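You operate a simulated robot arm through the tools that you are given. There is no shell and no other tool. Be economical: measure what you need, move in short steps, check, and stop when the job is done.

Carry out the task below with a simulated two-armed robot. There is one attempt and no reset: what you move stays moved.

JOB
Fetch the white thin pipe and set it on the top of the blue check bench. Then open the drawer with a green handle, fetch the yellow wedge chock and set it in the inside of the drawer with a green handle, then shut the handle. Then take the yellow tag from the top of the drawer cabinet and put it on the green filter with white pleats. Then open the drawer with a red handle, put the red fail block in the inside of the drawer with a red handle and shut the handle again. Then open the right door of the blue check bench. The order counts.

Only the result counts: the job must be done as asked and must still hold three seconds after the hand-in. Knocking over, shifting, dropping, spilling or breaking anything else fails it.

ROBOT AND FRAMES
Two 7-joint arms with two-finger parallel grippers on one trunk, on a base that drives. Base frame: it is fixed to the floor where the robot stands at the start and does not move with it; the origin is under the middle of the robot, x ahead of it, y to its left, z up. Lengths are in m, angles in degrees, forces in N, time in s.
The left shoulder is at the start at [0.06, 0.147, 0.543], the right one opposite. With the tool pointing down near the work surface each hand reaches from about 0.3 to 0.76 m from the robot's upright axis, wherever it stands, measured 20 degrees to its own side. Places, roughly: drawer with a green handle [7.3, 0.5, 0.6]; drawer with a red handle [7.3, 1.1, 0.6]; green filter with white pleats (17x14x2 cm) [5, 1.3, 0.8]; inside of the drawer with a green handle [7.4, 0.5, 0.6]; inside of the drawer with a red handle [7.4, 1.1, 0.6]; red fail block [5, -0.75, 0.5]; right door of the blue check bench [2.6, -0.1, 0.4]; top of the blue check bench [2.9, 0.2, 0.8]; white thin pipe (12x4x4 cm) [0.6, 0, 0.8]; yellow tag [5, 1.25, 0.75]; yellow wedge chock (8x5x4 cm) [4.9, 1.7, 0.8]. Payload 3.43 kg a hand.
The TCP of each hand is the grasp point between the finger pads, 0.03 m short of the fingertips. In the tool frame z runs along the fingers and y along their closing line. The gripper opens to 0.094 m. The fingers are 0.028 m wide and 0.01 m thick; the gripper's body (0.05 by 0.096 m) begins 0.055 m behind the TCP.
Orientation is told as [roll, pitch, yaw] about the base's x, y, z axes, in that order, counted from this pose: with the fingers straight down and closing along the base's y, the tool's x points along the base's -x, its y along +y and its z along -z.

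CONTROLS
- The arms move only by the tool move_arm. It takes "left_increments", "right_increments" or both (then of equal length, played together; a hand with none holds still); each is a list of rows, each a list of 2 entries, a list of its own where there are three numbers: the shift along the tool's x, y, z in mm, then the turn, a rotation vector about the tool's x, y, z in degrees. In form: [[[dx, dy, dz], [wx, wy, wz]], ...]. A call has 1 to 20 rows; each row shifts and turns the commanded pose from where the row before left it, along the tool's axes as they then stand. "left_gripper" and "right_gripper" are, for a hand that has rows, the finger opening in mm, from 0 to 94, set as the call begins (left out, the last holds). Rows are played at 5 a second. More than 0.05 m and 8.6 degrees between two rows, or a gripper value outside its range, and nothing of the call is played. A pose out of reach is approached as far as the arm can. The call stops where the force on the tool passes 40 N (or 10 N more than at its start, if that is more) or the arm is blocked; 0.2 s more then pass. The fingers move at their own pace (about 0.072 m/s each) and stop on an object; they squeeze with about 36 N. The grip force told is the motor's: it shows also when the fingers shut on nothing. Time passes only in rows, and 0.2 s behind the last, so rows that do not move let the fingers close. The reply holds the time, the measured pose of the TCP, the force on the tool along the base axes, the opening and the grip force, in the units named above and with some noise, with the torque about the TCP (base axes, N m) and any sound that the robot's microphone picked up.
- Cameras (640 x 400 px; columns grow to the right, rows downward): "scene" is now at [0.0595, 0.0058, 1.1871]; the picture's right is [0.08, -1.00, 0.00], its down [-0.48, -0.04, -0.88] and it looks along [0.87, 0.07, -0.48] (base axes); focal length 275 px, centre (320, 200). "left" rides on the left gripper at [0.076, -0.014, -0.102] in its tool frame; the picture's right is [0.18, 0.98, 0.00], its down [-0.75, 0.14, -0.64] and it looks along [-0.63, 0.12, 0.77] (tool axes); focal length 243 px, centre (320, 200). "right" rides on the right gripper at [0.076, 0.014, -0.102] in its tool frame; the picture's right is [-0.18, 0.98, 0.00], its down [-0.75, -0.14, -0.64] and it looks along [-0.63, -0.12, 0.77] (tool axes); focal length 243 px, centre (320, 200).
- snapshot(camera): a new picture of that camera. It takes no simulated time.
- move_column(by): slides the trunk up (or, below 0, down) by that many m; the arms and the scene camera ride with it, the base frame stays. It gives what a move gives, with no picture.
- drive_base(legs): drives the robot by 1 to 6 legs, each [ahead, left, turn to the left] in m, m and degrees, along the robot's own axes; the way and the turn of a leg run together, so that a leg with both is an arc; at most 1.5 m and 180 degrees a leg. The arms and the cameras ride along, it lands a little off, and it stops where it bumps. It gives what a move gives.
- aim_head(pan, tilt): turns the head with the scene camera to pan (to the left, within 86 degrees either way) and tilt (down, from -29 to 69), counted from straight ahead of the robot. It gives what a move gives.
- pixel_to_xyz(camera, pixels): for up to 12 pixels [column, row] of the newest picture of that camera ("zoom" is the newest enlarged one), the place [x, y, z] in the base frame of the surface seen there, good to about 0.002 m. It takes no simulated time.
- inspect(camera, box): a new picture of the part [left, top, right, bottom] of that camera's present view, enlarged. It takes no simulated time.
- job_done(): hands the job in; it is judged then, once.

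Go step by step. Measure first, check grasps and placings, and put right what went wrong. The budget is 131 turns and 142 pictures, counting those below and the enlarged ones. Unless the task says otherwise, let go and move clear before handing in.

The tools are called after ">>>" as name(argument=value, ...) on one line, values as JSON. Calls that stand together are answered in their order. move_arm: Moves the arms, as the interface text tells. Its arguments: {"type":"object","properties":{"left_increments":{"type":"array"},"left_gripper":{"type":"number"},"right_increments":{"type":"array"},"right_gripper":{"type":"number"}},"required":[]} The other tools are called the same way: move_column (by) slides the trunk up or down; drive_base (legs) drives the base; aim_head (pan, tilt) turns the head that bears the scene camera; snapshot (camera) takes a picture; pixel_to_xyz (camera, pixels) gives the place of the surface under pixels of a picture; inspect (camera, box) takes an enlarged picture of a part of a camera's view; job_done () hands the job in.

At the start:

```text
time: 0.0
left_tool_pos: [0.2808, 0.1372, 0.9874]
left_tool_rot: [0.1, 0.0, 0.1]
left_ft_force: [-0.6, 0.4, 0.1]
left_wrist_torque: [0.01, -0.03, 0.0]
left_opening: 0.094
left_grip_force: 0.1
right_tool_pos: [0.2961, -0.0983, 0.9878]
right_tool_rot: [0.0, 0.0, -0.1]
right_ft_force: [-0.4, 0.1, 0.4]
right_wrist_torque: [-0.02, -0.03, 0.0]
right_opening: 0.0941
right_grip_force: 0.0
trunk travel left (down, up): [-0.25, 0.0]
robot x, y, heading: [-0.0014, -0.0018, -0.0]
head pan, tilt: [4.6, 28.8]
```

scene: 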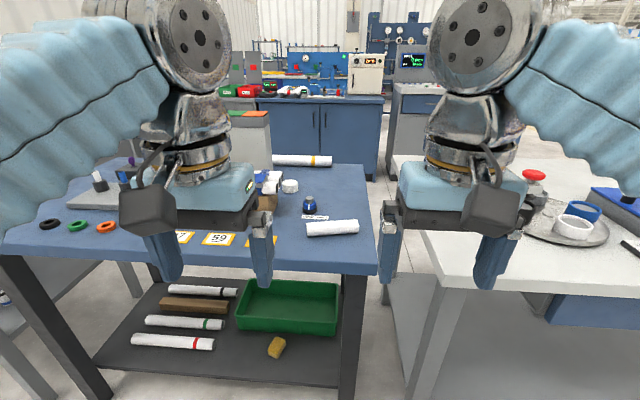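
right: 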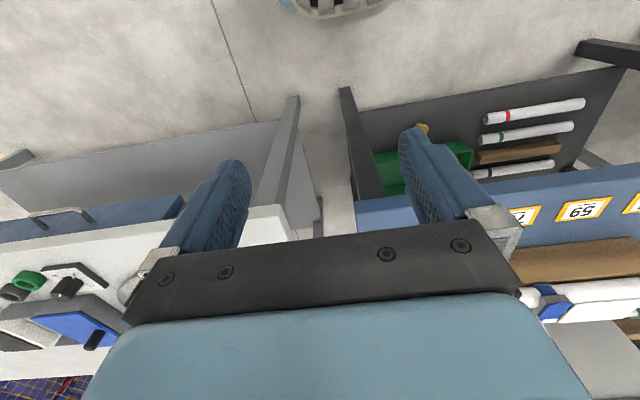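
left: 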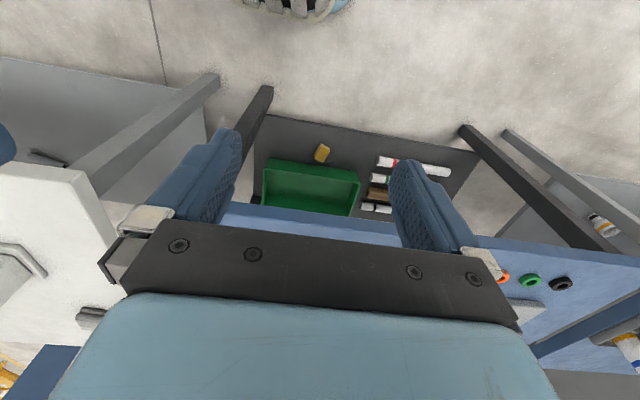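

The scene shows a plain white pipe near (332,228) on the table, and a yellow-banded one at (300,160). I'll measure the near pipe and enlarge the view.

>>> inspect(camera="scene", box=[230, 130, 400, 260])

>>> pixel_to_xyz(camera="scene", pixels=[[308, 229], [332, 227], [356, 226], [332, 222], [332, 245], [312, 205], [300, 160], [290, 186], [370, 250], [320, 100], [262, 100], [380, 100]])

```text
3.08 times, centred on (315, 195) of scene
```

zoom: 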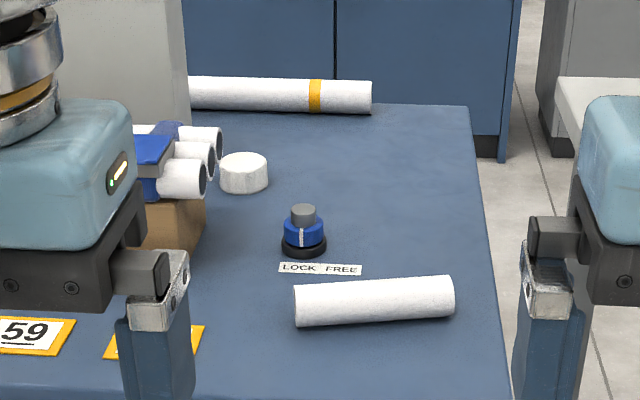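

```text
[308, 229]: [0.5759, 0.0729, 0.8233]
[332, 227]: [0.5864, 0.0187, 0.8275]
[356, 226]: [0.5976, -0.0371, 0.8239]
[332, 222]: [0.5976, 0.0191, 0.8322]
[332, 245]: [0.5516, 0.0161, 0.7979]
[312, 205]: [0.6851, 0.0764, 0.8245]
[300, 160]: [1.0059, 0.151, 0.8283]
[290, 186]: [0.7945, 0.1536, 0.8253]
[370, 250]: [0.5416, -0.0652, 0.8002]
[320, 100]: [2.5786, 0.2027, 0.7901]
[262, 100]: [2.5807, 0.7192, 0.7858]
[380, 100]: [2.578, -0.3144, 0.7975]
```

The pipe's centre is about (0.60, 0.018, 0.815), with its axis some 11° off y. I'll take the right hand over it and turn the gripper.

>>> move_arm(right_increments=[[[-43, 16, 0], [0, 0, 0]], [[-43, 16, 0], [0, 0, 0]], [[-43, 17, 0], [0, 0, 0]], [[-43, 17, 0], [0, 0, 0]], [[-43, 17, 0], [0, 0, 0]], [[-43, 17, 0], [0, 0, 0]], [[-44, 16, 0], [0, 0, 0]], [[0, 0, 0], [0, 0, 7.86]], [[0, 0, 0], [0, 0, 7.86]], [[0, 0, 0], [0, 0, 7.86]], [[0, 0, 0], [0, 0, 7.86]], [[0, 0, 0], [0, 0, 7.86]], [[0, 0, 0], [0, 0, 7.86]], [[0, 0, 0], [0, 0, 7.86]], [[0, 0, 0], [0, 0, 7.86]], [[0, 0, 0], [0, 0, 7.86]], [[0, 0, 0], [0, 0, 7.86]]], right_gripper=94)

>>> snapshot(camera="right")

>>> snapshot(camera="scene")

```text
time: 3.6
left_tool_pos: [0.2803, 0.1372, 0.9885]
left_tool_rot: [0.0, 0.1, 0.1]
left_ft_force: [0.4, 0.7, 0.1]
left_wrist_torque: [-0.04, -0.01, -0.01]
left_opening: 0.0938
left_grip_force: 0.1
right_tool_pos: [0.4028, -0.0576, 0.989]
right_tool_rot: [0.2, 0.0, -78.7]
right_ft_force: [-0.9, 0.0, 0.5]
right_wrist_torque: [0.0, 0.0, -0.05]
right_opening: 0.0942
right_grip_force: 0.1
right hand out of reach, approached as far as the arm can: row 3, 4, 5, 6, 7
trunk travel left (down, up): [-0.25, 0.0]
robot x, y, heading: [0.0017, -0.0016, 0.2]
head pan, tilt: [4.6, 28.8]
```

```text
137 pictures are left
```

right: 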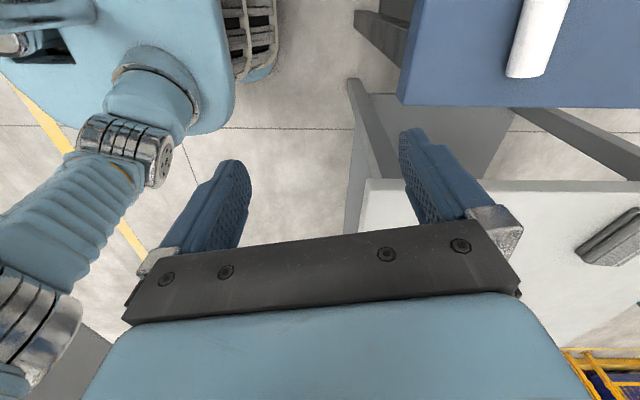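

```text
136 pictures are left
```

scene: 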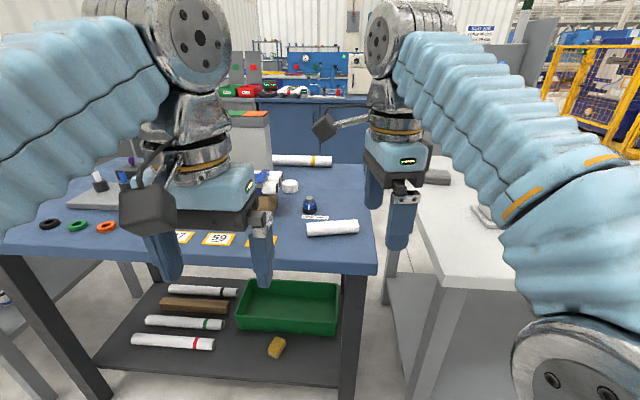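

The arm ran short at that height (x only 0.40). I'll lower first and then go forward along tool y.

>>> move_arm(right_increments=[[[0, 0, 40], [0, 0, 0]], [[0, 0, 50], [0, 0, 0]], [[7, 41, 0], [0, 0, 0]], [[7, 41, 0], [0, 0, 0]], [[7, 42, 0], [0, 0, 0]], [[7, 42, 0], [0, 0, 0]], [[8, 42, 0], [0, 0, 0]], [[0, 0, 0], [0, 0, 0]]])

>>> snapshot(camera="scene")

```text
time: 5.4
left_tool_pos: [0.2798, 0.1373, 0.9885]
left_tool_rot: [0.0, 0.0, 0.1]
left_ft_force: [-0.2, -0.2, -0.9]
left_wrist_torque: [-0.01, -0.01, 0.0]
left_opening: 0.0941
left_grip_force: 0.0
right_tool_pos: [0.5524, -0.0011, 0.8826]
right_tool_rot: [0.2, 0.0, -78.6]
right_ft_force: [-0.3, -0.4, -0.4]
right_wrist_torque: [0.0, 0.0, 0.0]
right_opening: 0.0942
right_grip_force: 0.0
right hand out of reach, approached as far as the arm can: row 6, 7
trunk travel left (down, up): [-0.25, 0.0]
robot x, y, heading: [0.0017, -0.002, -0.1]
head pan, tilt: [4.6, 28.8]
```

```text
135 pictures are left
```

scene: 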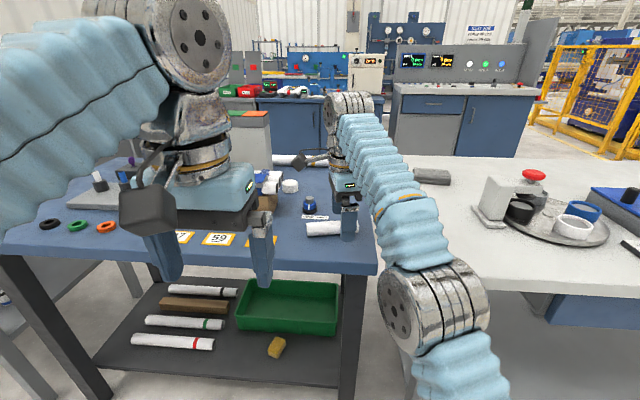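

The tips are at 0.853, above the pipe top at 0.833. I'll edge slightly lower and forward over the pipe.

>>> move_arm(right_increments=[[[0, 0, 9], [0, 0, 0]], [[5, 23, 0], [0, 0, 0]], [[5, 23, 0], [0, 0, 0]], [[0, 0, 0], [0, 0, 0]]])

>>> snapshot(camera="right")

```text
time: 6.4
left_tool_pos: [0.2797, 0.137, 0.9872]
left_tool_rot: [0.1, 0.0, 0.0]
left_ft_force: [-0.5, 0.1, -0.3]
left_wrist_torque: [0.0, 0.01, 0.01]
left_opening: 0.094
left_grip_force: 0.1
right_tool_pos: [0.5609, 0.0031, 0.8729]
right_tool_rot: [0.2, 0.0, -78.5]
right_ft_force: [-0.4, -0.1, -0.5]
right_wrist_torque: [0.01, 0.01, 0.02]
right_opening: 0.0941
right_grip_force: 0.1
right hand out of reach, approached as far as the arm can: row 2, 3
trunk travel left (down, up): [-0.25, 0.0]
robot x, y, heading: [0.0029, 0.0017, -0.2]
head pan, tilt: [4.6, 28.8]
```

```text
134 pictures are left
```

right: 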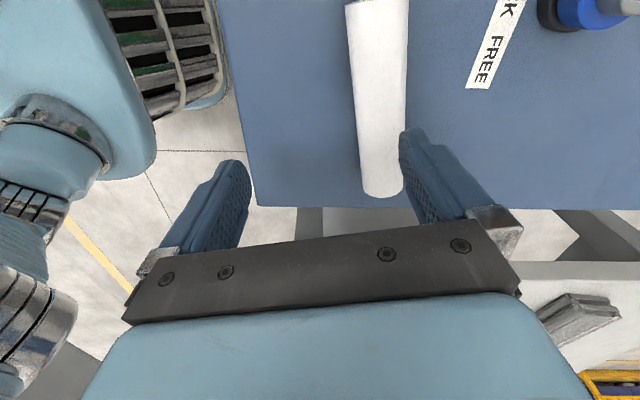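

Reach ends at x≈0.56, so I need to drive ahead a little. I'll measure the gap between the base front (around (205,50)) and the table edge (235,60).

>>> pixel_to_xyz(camera="right", pixels=[[213, 30], [215, 75], [224, 20], [238, 80], [222, 90], [380, 20], [385, 180]])

```text
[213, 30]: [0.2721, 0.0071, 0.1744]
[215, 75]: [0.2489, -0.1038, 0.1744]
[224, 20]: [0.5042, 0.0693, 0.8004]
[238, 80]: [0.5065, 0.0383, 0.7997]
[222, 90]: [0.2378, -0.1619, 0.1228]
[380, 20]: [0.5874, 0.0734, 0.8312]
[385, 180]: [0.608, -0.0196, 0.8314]
```

The base front is at x≈0.27 and the table edge at 0.506, so there is room. I'll draw the hand back 50 mm and drive ahead 0.09.

>>> move_arm(right_increments=[[[0, -45, -10], [0, 0, 0]], [[0, 0, 0], [0, 0, 0]]])

>>> drive_base(legs=[[0.09, 0, 0]])

>>> snapshot(camera="right")

>>> pixel_to_xyz(camera="right", pixels=[[380, 20], [385, 180], [380, 100], [360, 100]])

```text
time: 7.0
left_tool_pos: [0.2793, 0.1379, 0.9877]
left_tool_rot: [0.0, -0.1, 0.1]
left_ft_force: [-0.9, -0.2, 0.7]
left_wrist_torque: [0.03, 0.0, -0.02]
left_opening: 0.0938
left_grip_force: 0.0
right_tool_pos: [0.5172, -0.0072, 0.8845]
right_tool_rot: [0.1, 0.0, -78.6]
right_ft_force: [-0.8, 0.7, -0.5]
right_wrist_torque: [-0.02, -0.02, -0.02]
right_opening: 0.0938
right_grip_force: 0.0
trunk travel left (down, up): [-0.25, 0.0]
robot x, y, heading: [0.0, 0.0048, -0.2]
head pan, tilt: [4.6, 28.8]
```

```text
time: 8.1
left_tool_pos: [0.3683, 0.1369, 0.9881]
left_tool_rot: [0.0, 0.0, 0.1]
left_ft_force: [-0.6, -0.1, -0.3]
left_wrist_torque: [-0.01, 0.01, -0.01]
left_opening: 0.094
left_grip_force: 0.1
right_tool_pos: [0.6067, -0.0056, 0.884]
right_tool_rot: [0.0, 0.0, -78.6]
right_ft_force: [0.3, -0.1, 0.1]
right_wrist_torque: [0.0, -0.01, 0.02]
right_opening: 0.0939
right_grip_force: 0.0
trunk travel left (down, up): [-0.25, 0.0]
robot x, y, heading: [0.0889, -0.0005, -0.2]
head pan, tilt: [4.6, 28.8]
```

```text
133 pictures are left
```

right: 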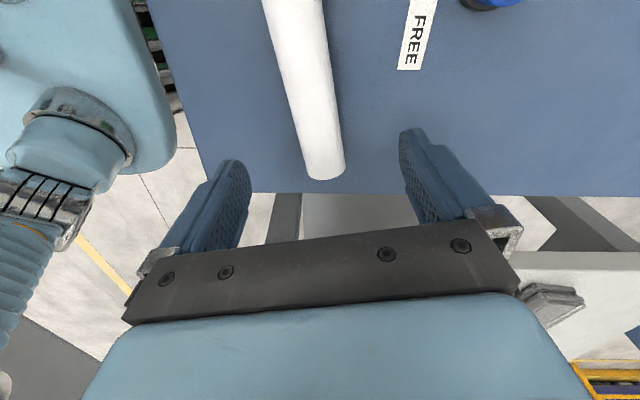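

```text
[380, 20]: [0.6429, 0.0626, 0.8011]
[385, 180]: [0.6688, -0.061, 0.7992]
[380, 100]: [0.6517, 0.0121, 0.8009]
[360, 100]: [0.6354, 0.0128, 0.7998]
```

The pipe sits between the fingers; its top line runs about (297,20) to (322,150). I'll measure it there.

>>> pixel_to_xyz(camera="right", pixels=[[297, 20], [322, 150], [290, 80], [310, 80], [328, 80], [325, 176]])

```text
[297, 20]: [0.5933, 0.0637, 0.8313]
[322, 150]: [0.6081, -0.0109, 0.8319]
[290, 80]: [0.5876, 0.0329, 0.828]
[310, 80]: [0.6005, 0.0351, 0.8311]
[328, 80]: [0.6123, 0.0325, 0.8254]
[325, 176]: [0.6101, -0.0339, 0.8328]
```

The pipe's centre is about (0.601, 0.022), with its top at 0.832 and the table at 0.80. I'll descend to TCP z 0.834 (tips 4 mm above the table) and close.

>>> move_arm(right_increments=[[[27, -1, 0], [0, 0, 0]], [[0, 0, 25], [0, 0, 0]], [[0, 0, 25], [0, 0, 0]], [[0, 0, 0], [0, 0, 0]]])

>>> move_arm(right_increments=[[[0, 0, 0], [0, 0, 0]], [[0, 0, 0], [0, 0, 0]], [[0, 0, 0], [0, 0, 0]], [[0, 0, 0], [0, 0, 0]], [[0, 0, 0], [0, 0, 0]]], right_gripper=0)

>>> move_arm(right_increments=[[[0, 0, -25], [0, 0, 0]], [[0, -10, -25], [0, 0, 0]], [[0, -30, -25], [0, 0, 0]], [[0, -30, -25], [0, 0, 0]], [[0, -40, 0], [0, 0, 0]], [[0, -40, 0], [0, 0, 0]], [[0, -40, 0], [0, 0, 0]]])

>>> snapshot(camera="right")

>>> aim_head(pan=0, tilt=15)

>>> snapshot(camera="scene")

```text
time: 9.1
left_tool_pos: [0.369, 0.1375, 0.988]
left_tool_rot: [-0.1, 0.0, 0.0]
left_ft_force: [-0.2, 0.4, 0.4]
left_wrist_torque: [-0.04, 0.02, 0.01]
left_opening: 0.094
left_grip_force: 0.1
right_tool_pos: [0.6005, 0.0203, 0.8343]
right_tool_rot: [0.0, 0.0, -78.6]
right_ft_force: [0.1, 0.1, 0.0]
right_wrist_torque: [0.02, 0.01, 0.03]
right_opening: 0.0939
right_grip_force: 0.0
trunk travel left (down, up): [-0.25, 0.0]
robot x, y, heading: [0.0901, -0.0001, -0.1]
head pan, tilt: [4.6, 28.8]
```

```text
time: 10.3
left_tool_pos: [0.3695, 0.1372, 0.9874]
left_tool_rot: [0.1, 0.1, 0.0]
left_ft_force: [0.4, -0.3, -0.9]
left_wrist_torque: [0.03, 0.01, 0.01]
left_opening: 0.094
left_grip_force: 0.2
right_tool_pos: [0.6008, 0.0195, 0.8359]
right_tool_rot: [-0.1, 0.0, -78.7]
right_ft_force: [0.7, 0.3, -0.1]
right_wrist_torque: [-0.02, -0.01, 0.05]
right_opening: 0.0298
right_grip_force: 35.8
trunk travel left (down, up): [-0.25, 0.0]
robot x, y, heading: [0.0904, 0.0027, 0.3]
head pan, tilt: [4.6, 28.8]
```

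```text
time: 11.9
left_tool_pos: [0.3699, 0.1378, 0.9886]
left_tool_rot: [0.0, 0.0, 0.0]
left_ft_force: [0.6, -0.3, 0.3]
left_wrist_torque: [-0.02, 0.0, -0.03]
left_opening: 0.094
left_grip_force: 0.0
right_tool_pos: [0.4134, -0.017, 0.9331]
right_tool_rot: [-0.1, 0.0, -78.6]
right_ft_force: [0.3, 0.4, 0.8]
right_wrist_torque: [0.0, 0.03, 0.01]
right_opening: 0.0297
right_grip_force: 36.0
trunk travel left (down, up): [-0.25, 0.0]
robot x, y, heading: [0.0932, 0.0005, 0.1]
head pan, tilt: [4.6, 28.8]
```

```text
132 pictures are left
```

right: 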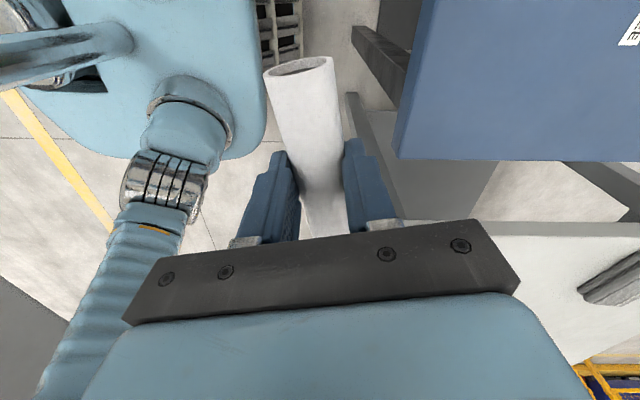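

```text
time: 12.7
left_tool_pos: [0.3681, 0.1369, 0.9881]
left_tool_rot: [-0.1, -0.1, 0.0]
left_ft_force: [0.4, -0.8, -0.5]
left_wrist_torque: [-0.03, -0.01, 0.03]
left_opening: 0.0941
left_grip_force: 0.0
right_tool_pos: [0.4137, -0.0166, 0.934]
right_tool_rot: [0.0, 0.1, -78.7]
right_ft_force: [0.0, 0.8, -1.2]
right_wrist_torque: [-0.02, -0.04, -0.03]
right_opening: 0.0298
right_grip_force: 36.2
trunk travel left (down, up): [-0.25, 0.0]
robot x, y, heading: [0.0897, 0.0036, -0.0]
head pan, tilt: [0.0, 15.0]
```

```text
131 pictures are left
```

scene: 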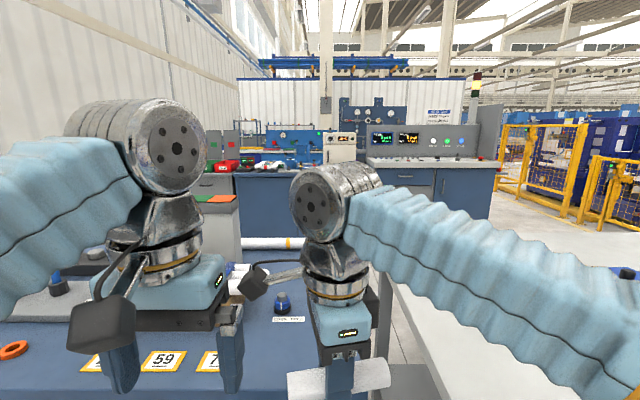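

The pipe is held (opening 30 mm). Next I'll back away and look around for a route to the check bench.

>>> drive_base(legs=[[-0.4, 0, 0]])

>>> aim_head(pan=0, tilt=30)

>>> snapshot(camera="scene")

>>> aim_head(pan=70, tilt=25)

>>> snapshot(camera="scene")

>>> aim_head(pan=-70, tilt=25)

>>> snapshot(camera="scene")

```text
time: 15.2
left_tool_pos: [-0.0299, 0.1378, 0.9883]
left_tool_rot: [0.0, 0.0, -0.1]
left_ft_force: [0.3, -0.2, 0.0]
left_wrist_torque: [0.01, 0.01, -0.01]
left_opening: 0.0939
left_grip_force: 0.1
right_tool_pos: [0.0136, -0.0168, 0.934]
right_tool_rot: [-0.1, 0.0, -78.7]
right_ft_force: [0.4, -0.1, -0.4]
right_wrist_torque: [-0.03, 0.02, 0.0]
right_opening: 0.0295
right_grip_force: 35.9
trunk travel left (down, up): [-0.25, 0.0]
robot x, y, heading: [-0.3124, 0.0014, -0.1]
head pan, tilt: [0.0, 15.0]
```

```text
time: 15.9
left_tool_pos: [-0.0306, 0.1376, 0.988]
left_tool_rot: [0.0, 0.0, 0.0]
left_ft_force: [0.2, 0.1, 0.1]
left_wrist_torque: [-0.02, 0.02, 0.01]
left_opening: 0.0943
left_grip_force: 0.1
right_tool_pos: [0.0143, -0.017, 0.9347]
right_tool_rot: [0.1, -0.1, -78.6]
right_ft_force: [0.2, -0.1, -0.4]
right_wrist_torque: [0.05, -0.01, 0.01]
right_opening: 0.0299
right_grip_force: 35.9
trunk travel left (down, up): [-0.25, 0.0]
robot x, y, heading: [-0.3105, 0.0034, -0.0]
head pan, tilt: [0.0, 30.0]
```

```text
130 pictures are left
```

scene: 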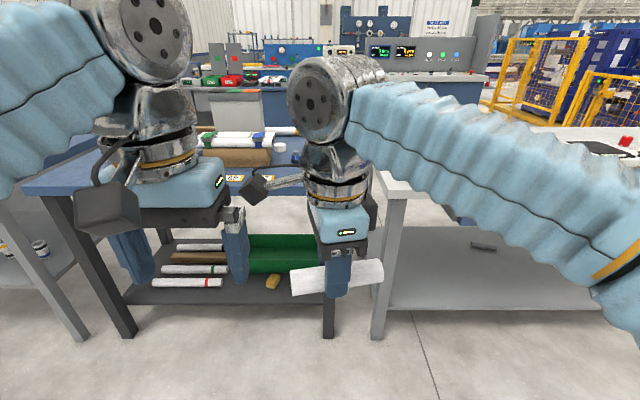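

```text
time: 17.3
left_tool_pos: [-0.0311, 0.1383, 0.9866]
left_tool_rot: [-0.1, -0.1, 0.0]
left_ft_force: [0.2, 0.6, -0.2]
left_wrist_torque: [0.01, 0.0, 0.0]
left_opening: 0.094
left_grip_force: 0.0
right_tool_pos: [0.0141, -0.0163, 0.9347]
right_tool_rot: [0.0, 0.1, -78.5]
right_ft_force: [0.7, -0.9, -0.3]
right_wrist_torque: [0.02, -0.01, -0.01]
right_opening: 0.03
right_grip_force: 36.7
trunk travel left (down, up): [-0.25, 0.0]
robot x, y, heading: [-0.3091, 0.0007, 0.0]
head pan, tilt: [70.0, 25.0]
```

```text
129 pictures are left
```

scene: 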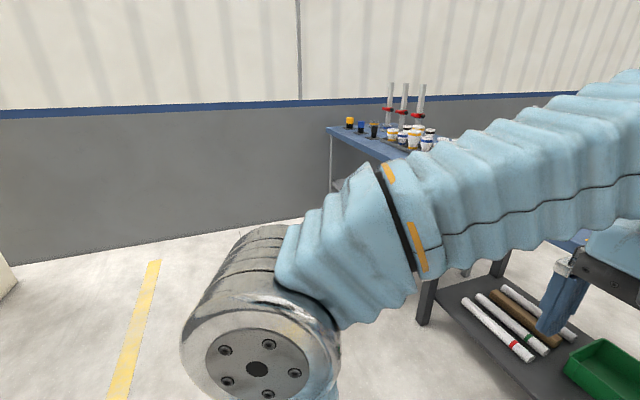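

```text
time: 19.6
left_tool_pos: [-0.0305, 0.1376, 0.9886]
left_tool_rot: [0.0, 0.0, 0.0]
left_ft_force: [-0.2, 0.2, 0.5]
left_wrist_torque: [-0.01, 0.02, 0.0]
left_opening: 0.094
left_grip_force: 0.0
right_tool_pos: [0.0137, -0.0172, 0.9341]
right_tool_rot: [0.1, 0.0, -78.5]
right_ft_force: [0.1, 0.4, -0.4]
right_wrist_torque: [0.01, 0.0, 0.02]
right_opening: 0.0294
right_grip_force: 35.7
trunk travel left (down, up): [-0.25, 0.0]
robot x, y, heading: [-0.3081, 0.0001, 0.1]
head pan, tilt: [-70.0, 25.0]
```

```text
128 pictures are left
```

scene: 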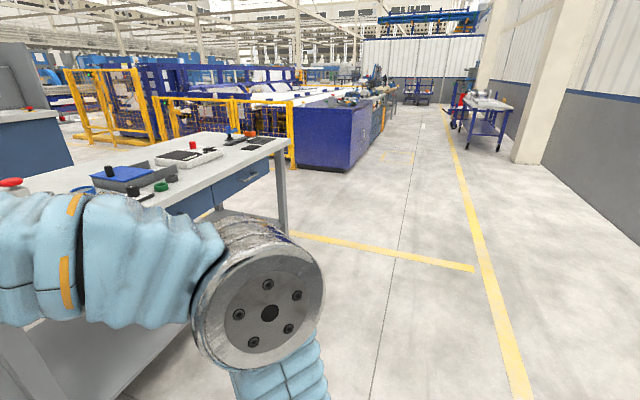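

The route on the right passes the white table's end near (285,140) and the yellow fence at (290,165). I'll measure key points in this picture.

>>> pixel_to_xyz(camera="scene", pixels=[[284, 142], [225, 132], [292, 165], [283, 232], [300, 160], [225, 150], [135, 128], [90, 140], [150, 125], [70, 165], [110, 150], [370, 150]])

>>> aim_head(pan=-35, tilt=20)

>>> snapshot(camera="scene")

```text
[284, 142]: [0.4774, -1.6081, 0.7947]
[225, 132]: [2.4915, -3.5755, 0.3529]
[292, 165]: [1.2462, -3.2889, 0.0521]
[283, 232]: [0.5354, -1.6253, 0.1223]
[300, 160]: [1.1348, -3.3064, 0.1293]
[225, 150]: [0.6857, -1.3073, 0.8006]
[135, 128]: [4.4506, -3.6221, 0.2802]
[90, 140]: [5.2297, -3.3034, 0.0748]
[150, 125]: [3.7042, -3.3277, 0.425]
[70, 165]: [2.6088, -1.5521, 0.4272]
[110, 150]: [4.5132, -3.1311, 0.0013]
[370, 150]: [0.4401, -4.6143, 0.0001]
```

```text
time: 20.6
left_tool_pos: [-0.0304, 0.1375, 0.9888]
left_tool_rot: [0.0, 0.0, 0.0]
left_ft_force: [-0.2, -0.2, -0.5]
left_wrist_torque: [0.01, -0.03, -0.01]
left_opening: 0.094
left_grip_force: 0.1
right_tool_pos: [0.0142, -0.0165, 0.9345]
right_tool_rot: [0.0, 0.0, -78.7]
right_ft_force: [0.5, -0.2, -0.6]
right_wrist_torque: [-0.03, 0.01, -0.02]
right_opening: 0.0296
right_grip_force: 35.9
trunk travel left (down, up): [-0.25, 0.0]
robot x, y, heading: [-0.3135, 0.0003, -0.1]
head pan, tilt: [-35.0, 20.0]
```

```text
127 pictures are left
```

scene: 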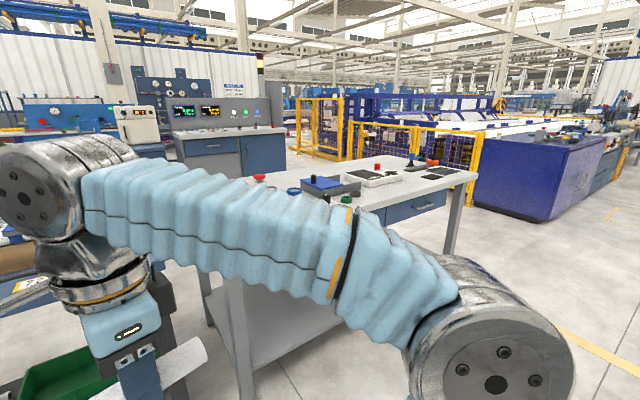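

The white table spans y −0.12…−1.62 and the fence stands at y≈−3.3, so the aisle at y≈−2.4 is free. I'll drive right, then ahead, checking partway.

>>> pixel_to_xyz(camera="scene", pixels=[[470, 175], [395, 158], [262, 150], [340, 180], [285, 150], [180, 140], [350, 148], [476, 195]])

>>> drive_base(legs=[[0, -1.2, 0], [0, -1.2, 0], [0.7, 0, 0]])

>>> aim_head(pan=0, tilt=25)

>>> snapshot(camera="scene")

>>> aim_head(pan=45, tilt=25)

>>> snapshot(camera="scene")

```text
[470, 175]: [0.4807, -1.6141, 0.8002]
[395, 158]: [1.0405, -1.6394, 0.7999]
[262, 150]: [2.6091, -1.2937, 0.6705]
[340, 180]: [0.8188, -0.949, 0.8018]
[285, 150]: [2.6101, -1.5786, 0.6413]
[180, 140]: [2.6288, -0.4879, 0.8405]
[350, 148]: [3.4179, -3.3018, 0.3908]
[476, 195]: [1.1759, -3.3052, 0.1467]
```

```text
time: 35.8
left_tool_pos: [0.6592, -2.2882, 0.9879]
left_tool_rot: [0.0, 0.0, -0.8]
left_ft_force: [0.6, 0.1, 0.3]
left_wrist_torque: [0.01, 0.02, 0.0]
left_opening: 0.0938
left_grip_force: 0.2
right_tool_pos: [0.7007, -2.443, 0.9348]
right_tool_rot: [0.0, -0.1, -79.5]
right_ft_force: [-0.9, 0.3, -0.5]
right_wrist_torque: [-0.03, 0.01, 0.04]
right_opening: 0.0295
right_grip_force: 35.9
trunk travel left (down, up): [-0.25, 0.0]
robot x, y, heading: [0.3741, -2.4218, -0.9]
head pan, tilt: [-35.0, 20.0]
```

```text
time: 36.8
left_tool_pos: [0.66, -2.2882, 0.9878]
left_tool_rot: [0.1, 0.1, -0.9]
left_ft_force: [-0.4, -0.1, 0.1]
left_wrist_torque: [0.03, 0.02, 0.0]
left_opening: 0.0942
left_grip_force: 0.1
right_tool_pos: [0.7015, -2.4433, 0.9347]
right_tool_rot: [0.0, 0.1, -79.6]
right_ft_force: [0.1, 0.0, -1.0]
right_wrist_torque: [0.0, 0.04, 0.0]
right_opening: 0.0295
right_grip_force: 35.4
trunk travel left (down, up): [-0.25, 0.0]
robot x, y, heading: [0.3779, -2.42, -0.8]
head pan, tilt: [0.0, 25.0]
```

```text
126 pictures are left
```

scene: 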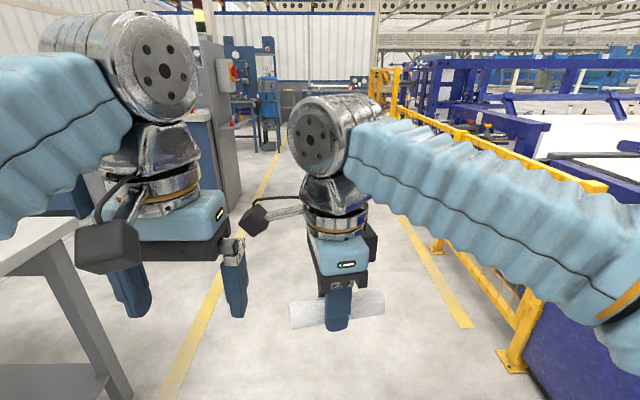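

```text
time: 38.0
left_tool_pos: [0.659, -2.2886, 0.987]
left_tool_rot: [0.0, 0.1, -0.9]
left_ft_force: [-0.1, -0.2, -0.7]
left_wrist_torque: [0.01, 0.0, -0.03]
left_opening: 0.0937
left_grip_force: 0.1
right_tool_pos: [0.7017, -2.443, 0.9338]
right_tool_rot: [0.0, 0.0, -79.5]
right_ft_force: [0.4, 0.2, -0.6]
right_wrist_torque: [-0.03, 0.0, 0.01]
right_opening: 0.0298
right_grip_force: 36.5
trunk travel left (down, up): [-0.25, 0.0]
robot x, y, heading: [0.3799, -2.4231, -1.1]
head pan, tilt: [45.0, 25.0]
```

```text
125 pictures are left
```

scene: 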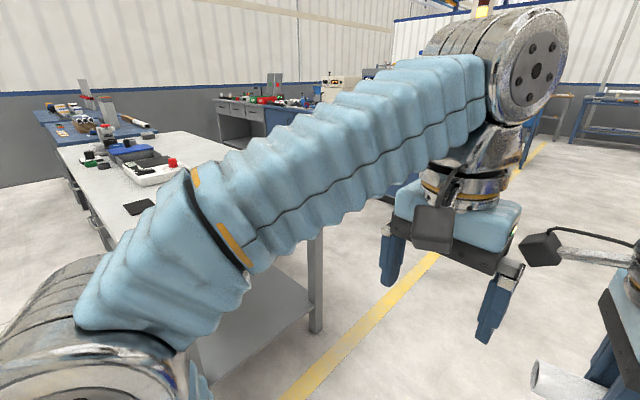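

The aisle ahead is clear. I'll go on to x≈1.8 and then left along the cross aisle.

>>> drive_base(legs=[[1.42, 0, 1], [0, 1.1, 0]])

>>> snapshot(camera="scene")

>>> aim_head(pan=0, tilt=20)

>>> snapshot(camera="scene")

```text
time: 50.3
left_tool_pos: [2.0847, -1.1943, 0.9873]
left_tool_rot: [0.0, 0.1, -0.6]
left_ft_force: [-0.1, 0.2, -0.2]
left_wrist_torque: [-0.02, 0.02, 0.0]
left_opening: 0.0938
left_grip_force: 0.1
right_tool_pos: [2.1282, -1.3506, 0.9343]
right_tool_rot: [0.0, 0.0, -79.3]
right_ft_force: [0.1, -0.6, -0.5]
right_wrist_torque: [0.01, -0.04, 0.02]
right_opening: 0.0296
right_grip_force: 36.2
trunk travel left (down, up): [-0.25, 0.0]
robot x, y, heading: [1.8004, -1.3319, -0.6]
head pan, tilt: [45.0, 25.0]
```

```text
124 pictures are left
```

scene: 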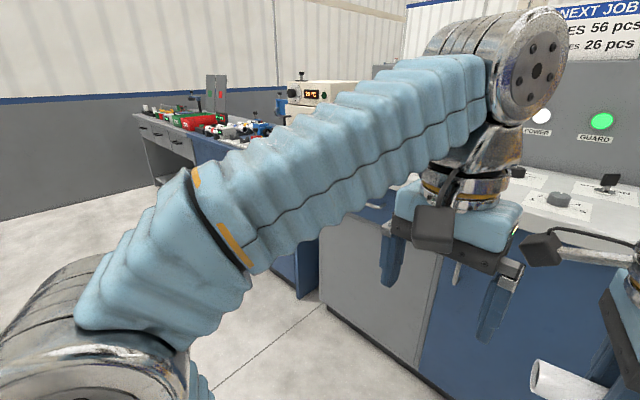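

```text
time: 51.4
left_tool_pos: [2.0855, -1.1944, 0.9883]
left_tool_rot: [0.1, 0.0, -0.8]
left_ft_force: [0.0, 0.4, 0.7]
left_wrist_torque: [0.02, 0.0, -0.03]
left_opening: 0.0941
left_grip_force: 0.0
right_tool_pos: [2.1274, -1.3492, 0.9349]
right_tool_rot: [0.0, 0.1, -79.2]
right_ft_force: [-0.3, -0.9, -0.1]
right_wrist_torque: [0.02, -0.02, 0.02]
right_opening: 0.0295
right_grip_force: 35.6
trunk travel left (down, up): [-0.25, 0.0]
robot x, y, heading: [1.8043, -1.3281, -0.7]
head pan, tilt: [0.0, 20.0]
```

```text
123 pictures are left
```

scene: 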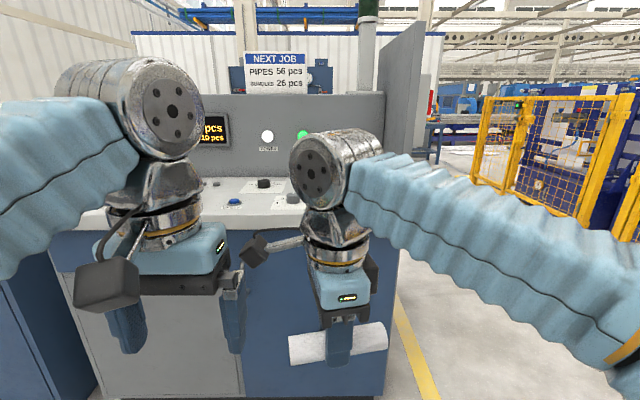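

The gray bench is straight ahead. I'll continue left to the blue check bench.

>>> drive_base(legs=[[0, 1.4, 0.7]])

>>> aim_head(pan=0, tilt=28)

>>> snapshot(camera="scene")

>>> aim_head(pan=25, tilt=28)

>>> snapshot(camera="scene")

```text
time: 58.4
left_tool_pos: [2.0909, 0.2115, 0.9885]
left_tool_rot: [0.0, 0.0, 0.2]
left_ft_force: [0.7, -0.2, 0.4]
left_wrist_torque: [0.02, -0.01, -0.02]
left_opening: 0.094
left_grip_force: 0.1
right_tool_pos: [2.1345, 0.0574, 0.9353]
right_tool_rot: [0.0, 0.0, -78.5]
right_ft_force: [0.1, 0.3, -0.3]
right_wrist_torque: [0.03, 0.02, 0.0]
right_opening: 0.0296
right_grip_force: 36.1
trunk travel left (down, up): [-0.25, 0.0]
robot x, y, heading: [1.8113, 0.0724, 0.4]
head pan, tilt: [0.0, 20.0]
```

```text
time: 59.1
left_tool_pos: [2.0905, 0.2113, 0.9876]
left_tool_rot: [0.0, 0.0, 0.2]
left_ft_force: [0.0, -0.3, -0.1]
left_wrist_torque: [0.01, -0.01, 0.01]
left_opening: 0.0939
left_grip_force: 0.1
right_tool_pos: [2.1345, 0.0572, 0.9337]
right_tool_rot: [0.0, -0.1, -78.4]
right_ft_force: [0.5, 0.0, -0.5]
right_wrist_torque: [0.04, 0.04, 0.0]
right_opening: 0.0298
right_grip_force: 36.2
trunk travel left (down, up): [-0.25, 0.0]
robot x, y, heading: [1.8124, 0.078, 0.3]
head pan, tilt: [0.0, 28.0]
```

```text
122 pictures are left
```

scene: 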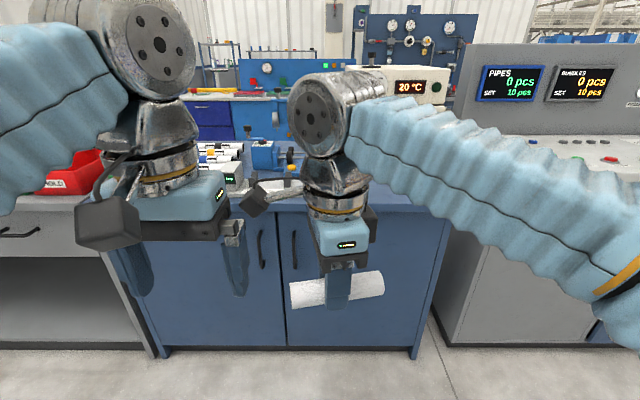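

```text
time: 60.0
left_tool_pos: [2.0896, 0.2114, 0.9878]
left_tool_rot: [0.0, 0.0, 0.3]
left_ft_force: [-0.2, -0.4, 0.3]
left_wrist_torque: [0.0, 0.01, 0.01]
left_opening: 0.0941
left_grip_force: 0.1
right_tool_pos: [2.1343, 0.0566, 0.935]
right_tool_rot: [0.0, 0.0, -78.5]
right_ft_force: [-0.7, 0.7, -1.3]
right_wrist_torque: [0.0, 0.01, 0.01]
right_opening: 0.0297
right_grip_force: 36.4
trunk travel left (down, up): [-0.25, 0.0]
robot x, y, heading: [1.8123, 0.0699, 0.5]
head pan, tilt: [25.0, 28.0]
```

```text
121 pictures are left
```

scene: 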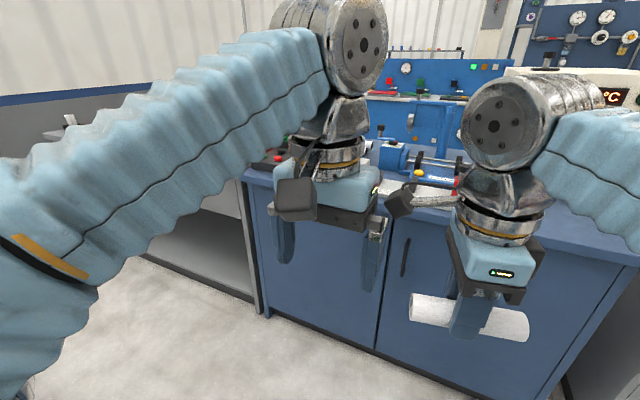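

The bench's right-hand top corner near (600,240) looks free. I'll measure the top there and near the vise, and enlarge that area.

>>> pixel_to_xyz(camera="scene", pixels=[[600, 245], [630, 235], [555, 240], [430, 208], [440, 187], [615, 252], [445, 205], [560, 225], [400, 205]])

>>> inspect(camera="scene", box=[360, 90, 640, 265])

>>> snapshot(camera="right")

```text
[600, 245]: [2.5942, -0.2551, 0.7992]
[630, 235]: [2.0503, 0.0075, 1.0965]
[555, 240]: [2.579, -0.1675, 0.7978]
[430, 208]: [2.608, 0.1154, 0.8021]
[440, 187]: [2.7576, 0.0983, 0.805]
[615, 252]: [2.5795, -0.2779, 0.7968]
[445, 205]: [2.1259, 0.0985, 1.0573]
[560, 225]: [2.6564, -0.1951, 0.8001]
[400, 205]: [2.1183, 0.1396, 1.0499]
```

```text
2.29 times, centred on (500, 178) of scene
```

zoom: 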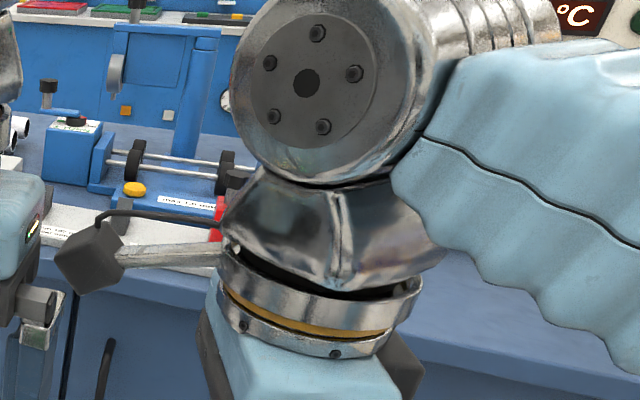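

```text
119 pictures are left
```

right: 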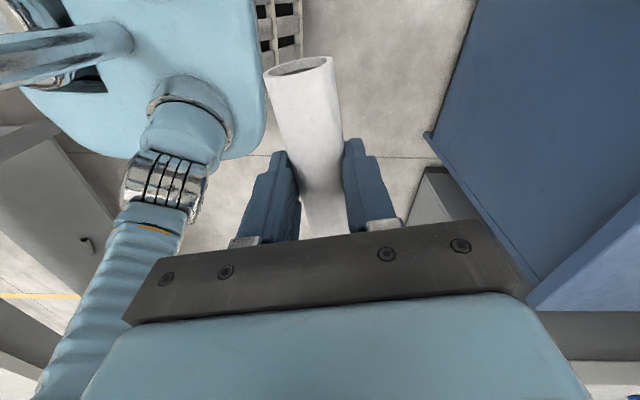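

The top is at z≈0.80 and free at the front right (y −0.28…0.08). I'll drive closer so the right hand stands before that area.

>>> drive_base(legs=[[0.36, -0.17, 0]])

>>> aim_head(pan=0, tilt=40)

>>> snapshot(camera="scene")

>>> snapshot(camera="right")

```text
time: 62.5
left_tool_pos: [2.4487, 0.0433, 0.9874]
left_tool_rot: [-0.1, -0.1, 0.2]
left_ft_force: [-0.4, -0.3, 0.4]
left_wrist_torque: [-0.02, 0.01, 0.04]
left_opening: 0.094
left_grip_force: 0.1
right_tool_pos: [2.4939, -0.1105, 0.9354]
right_tool_rot: [0.0, 0.1, -78.4]
right_ft_force: [-1.1, 0.9, 0.1]
right_wrist_torque: [-0.02, -0.03, 0.01]
right_opening: 0.0298
right_grip_force: 35.6
trunk travel left (down, up): [-0.25, 0.0]
robot x, y, heading: [2.1753, -0.0954, 0.2]
head pan, tilt: [25.0, 28.0]
```

```text
time: 63.3
left_tool_pos: [2.4496, 0.0435, 0.9869]
left_tool_rot: [0.0, 0.0, 0.2]
left_ft_force: [0.3, 0.0, -0.7]
left_wrist_torque: [-0.02, -0.03, 0.01]
left_opening: 0.0937
left_grip_force: 0.0
right_tool_pos: [2.4952, -0.112, 0.9349]
right_tool_rot: [0.0, -0.1, -78.4]
right_ft_force: [0.3, -0.1, -0.4]
right_wrist_torque: [0.07, 0.02, 0.01]
right_opening: 0.0299
right_grip_force: 36.1
trunk travel left (down, up): [-0.25, 0.0]
robot x, y, heading: [2.166, -0.0957, 0.3]
head pan, tilt: [0.0, 40.0]
```

```text
118 pictures are left
```

scene: 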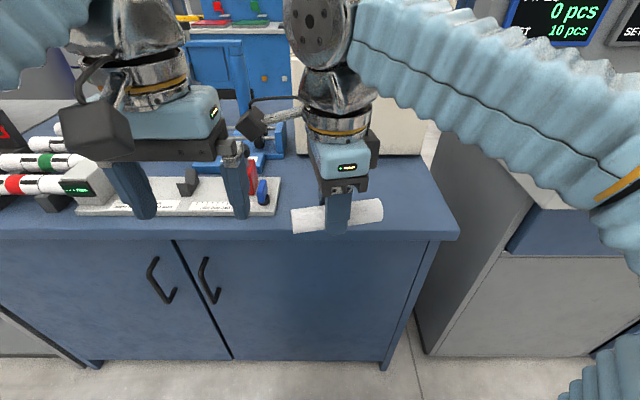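

```text
117 pictures are left
```

right: 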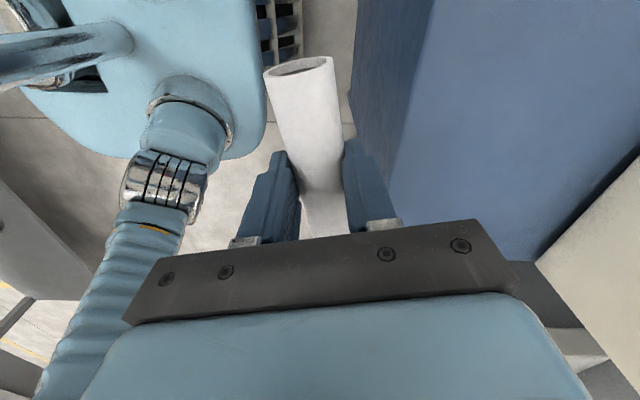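

Free top lies in front of the box, around (380–440,200). I'll move the pipe to about (2.67, −0.14) and lower to z≈0.838.

>>> pixel_to_xyz(camera="scene", pixels=[[400, 170], [420, 215], [400, 150], [284, 210], [272, 200], [290, 180]])

>>> move_arm(right_increments=[[[0, 0, 30], [0, 0, 0]], [[-15, 40, 0], [0, 0, 0]], [[-15, 40, 0], [0, 0, 0]], [[-16, 40, 0], [0, 0, 0]], [[-17, 41, 0], [0, 0, 0]], [[0, 0, 20], [0, 0, 0]], [[0, 0, 20], [0, 0, 0]], [[0, 0, 15], [0, 0, 0]], [[0, 0, 6], [0, 0, 0]], [[0, 0, 4], [0, 0, 0]], [[0, 0, 0], [0, 0, 0]]])

>>> snapshot(camera="scene")

```text
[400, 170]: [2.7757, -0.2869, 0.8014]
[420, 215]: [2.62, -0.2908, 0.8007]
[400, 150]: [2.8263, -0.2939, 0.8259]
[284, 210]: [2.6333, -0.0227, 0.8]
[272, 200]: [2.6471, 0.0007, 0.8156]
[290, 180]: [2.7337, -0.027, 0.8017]
```

```text
time: 65.7
left_tool_pos: [2.4505, 0.0438, 0.9883]
left_tool_rot: [-0.1, 0.0, 0.3]
left_ft_force: [-0.3, -0.1, -0.1]
left_wrist_torque: [0.0, -0.02, -0.02]
left_opening: 0.0943
left_grip_force: 0.1
right_tool_pos: [2.6658, -0.1406, 0.8393]
right_tool_rot: [0.0, 0.1, -78.4]
right_ft_force: [-0.2, 0.2, 0.1]
right_wrist_torque: [0.0, 0.04, -0.03]
right_opening: 0.0294
right_grip_force: 35.7
trunk travel left (down, up): [-0.25, 0.0]
robot x, y, heading: [2.1691, -0.0966, 0.5]
head pan, tilt: [0.0, 40.0]
```

```text
116 pictures are left
```

scene: 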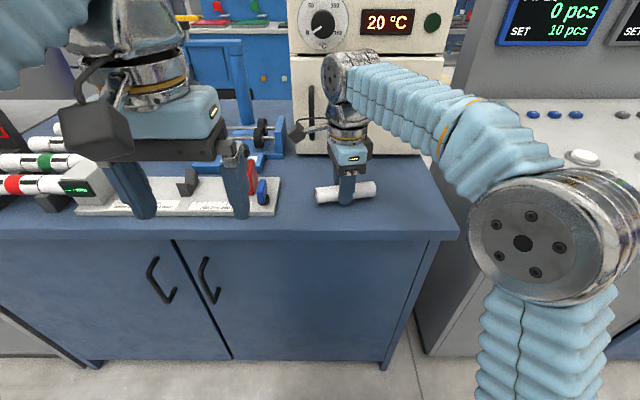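

There's no contact yet at z 0.839. I'll lower 3 mm more, then release and lift.

>>> move_arm(right_increments=[[[0, 0, 2], [0, 0, 0]], [[0, 0, 1.5], [0, 0, 0]], [[0, 0, 0], [0, 0, 0]]])

>>> move_arm(right_increments=[[[0, 0, 0], [0, 0, 0]], [[0, 0, 0], [0, 0, 0]], [[0, 0, 0], [0, 0, 0]]], right_gripper=60)

>>> move_arm(right_increments=[[[0, 0, -20], [0, 0, 0]], [[0, 0, -25], [0, 0, 0]], [[0, -30, -15], [0, 0, 0]], [[0, -40, -15], [0, 0, 0]], [[0, -40, -15], [0, 0, 0]], [[0, -45, 0], [0, 0, 0]], [[0, -45, 0], [0, 0, 0]]])

>>> snapshot(camera="scene")

```text
time: 66.5
left_tool_pos: [2.4502, 0.0442, 0.9863]
left_tool_rot: [0.0, 0.0, 0.2]
left_ft_force: [-0.3, -0.1, -0.4]
left_wrist_torque: [0.0, -0.03, 0.02]
left_opening: 0.094
left_grip_force: 0.0
right_tool_pos: [2.6656, -0.1403, 0.8364]
right_tool_rot: [0.0, 0.0, -78.3]
right_ft_force: [-0.5, -0.2, -0.5]
right_wrist_torque: [0.01, 0.0, -0.02]
right_opening: 0.0297
right_grip_force: 36.2
trunk travel left (down, up): [-0.25, 0.0]
robot x, y, heading: [2.1707, -0.0974, 0.2]
head pan, tilt: [0.0, 40.0]
```

```text
time: 67.3
left_tool_pos: [2.4499, 0.043, 0.9886]
left_tool_rot: [0.0, 0.0, 0.1]
left_ft_force: [0.0, 0.2, -0.2]
left_wrist_torque: [-0.02, -0.01, 0.0]
left_opening: 0.0941
left_grip_force: 0.2
right_tool_pos: [2.6657, -0.1416, 0.8362]
right_tool_rot: [0.1, 0.0, -78.5]
right_ft_force: [0.9, 0.1, -0.3]
right_wrist_torque: [-0.04, -0.04, 0.02]
right_opening: 0.0601
right_grip_force: 0.1
trunk travel left (down, up): [-0.25, 0.0]
robot x, y, heading: [2.1707, -0.0935, 0.4]
head pan, tilt: [0.0, 40.0]
```

```text
time: 68.9
left_tool_pos: [2.4502, 0.0439, 0.9881]
left_tool_rot: [0.0, 0.0, 0.3]
left_ft_force: [0.5, 0.0, -0.6]
left_wrist_torque: [0.0, -0.01, -0.02]
left_opening: 0.0941
left_grip_force: 0.1
right_tool_pos: [2.4703, -0.1806, 0.9274]
right_tool_rot: [0.0, 0.0, -78.3]
right_ft_force: [0.4, 0.5, 0.1]
right_wrist_torque: [0.01, 0.02, 0.01]
right_opening: 0.0598
right_grip_force: 0.0
trunk travel left (down, up): [-0.25, 0.0]
robot x, y, heading: [2.1693, -0.096, 0.1]
head pan, tilt: [0.0, 40.0]
```

```text
115 pictures are left
```

scene: 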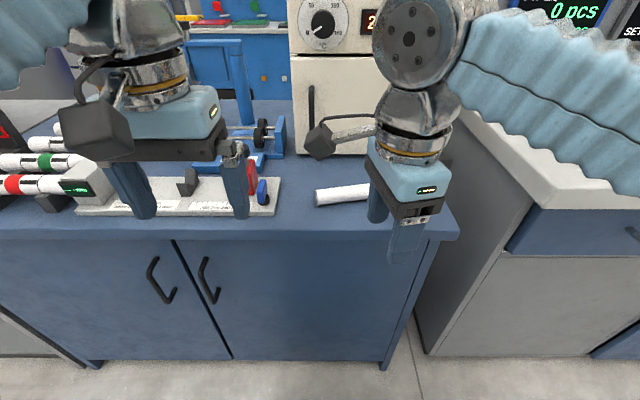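

The pipe lies on the bench at (343,195) and is released. I'll back out and drive around the gray bench's right end toward the far area.

>>> drive_base(legs=[[-0.4, 0, 0], [0, -1.15, 0], [0, -1.15, 0]])

>>> aim_head(pan=0, tilt=15)

>>> snapshot(camera="scene")

>>> pixel_to_xyz(camera="scene", pixels=[[240, 200], [270, 200], [320, 250], [270, 150], [400, 250], [430, 200], [200, 250], [240, 250], [300, 150]])

```text
time: 82.3
left_tool_pos: [2.0682, -2.2582, 0.9871]
left_tool_rot: [-0.1, -0.1, 0.7]
left_ft_force: [0.6, -0.1, -0.7]
left_wrist_torque: [0.0, 0.0, -0.01]
left_opening: 0.094
left_grip_force: 0.1
right_tool_pos: [2.0913, -2.4812, 0.9273]
right_tool_rot: [0.1, 0.0, -77.8]
right_ft_force: [0.6, -0.1, 0.0]
right_wrist_torque: [0.02, 0.0, 0.02]
right_opening: 0.0599
right_grip_force: 0.1
trunk travel left (down, up): [-0.25, 0.0]
robot x, y, heading: [1.7904, -2.3984, 0.7]
head pan, tilt: [0.0, 40.0]
```

```text
time: 83.2
left_tool_pos: [2.0691, -2.257, 0.9877]
left_tool_rot: [0.1, 0.1, 0.8]
left_ft_force: [-0.1, -0.9, 1.2]
left_wrist_torque: [-0.02, 0.03, 0.01]
left_opening: 0.094
left_grip_force: 0.2
right_tool_pos: [2.0913, -2.4816, 0.927]
right_tool_rot: [0.0, -0.1, -77.8]
right_ft_force: [0.3, 0.0, -0.2]
right_wrist_torque: [-0.01, -0.04, 0.02]
right_opening: 0.06
right_grip_force: 0.1
trunk travel left (down, up): [-0.25, 0.0]
robot x, y, heading: [1.7902, -2.4014, 1.0]
head pan, tilt: [0.0, 15.0]
```

```text
114 pictures are left
```

scene: 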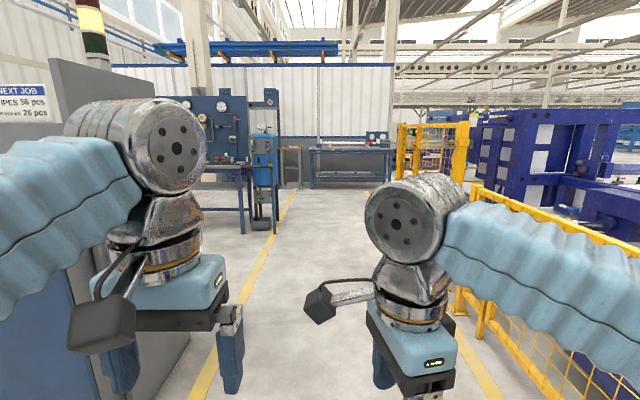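

```text
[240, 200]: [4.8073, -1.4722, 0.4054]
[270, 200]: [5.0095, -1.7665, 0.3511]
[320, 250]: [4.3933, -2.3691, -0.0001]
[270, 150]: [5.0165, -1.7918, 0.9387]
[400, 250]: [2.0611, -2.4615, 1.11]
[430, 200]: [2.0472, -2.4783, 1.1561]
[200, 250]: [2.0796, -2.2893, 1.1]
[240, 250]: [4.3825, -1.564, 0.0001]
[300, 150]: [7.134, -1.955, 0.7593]
```

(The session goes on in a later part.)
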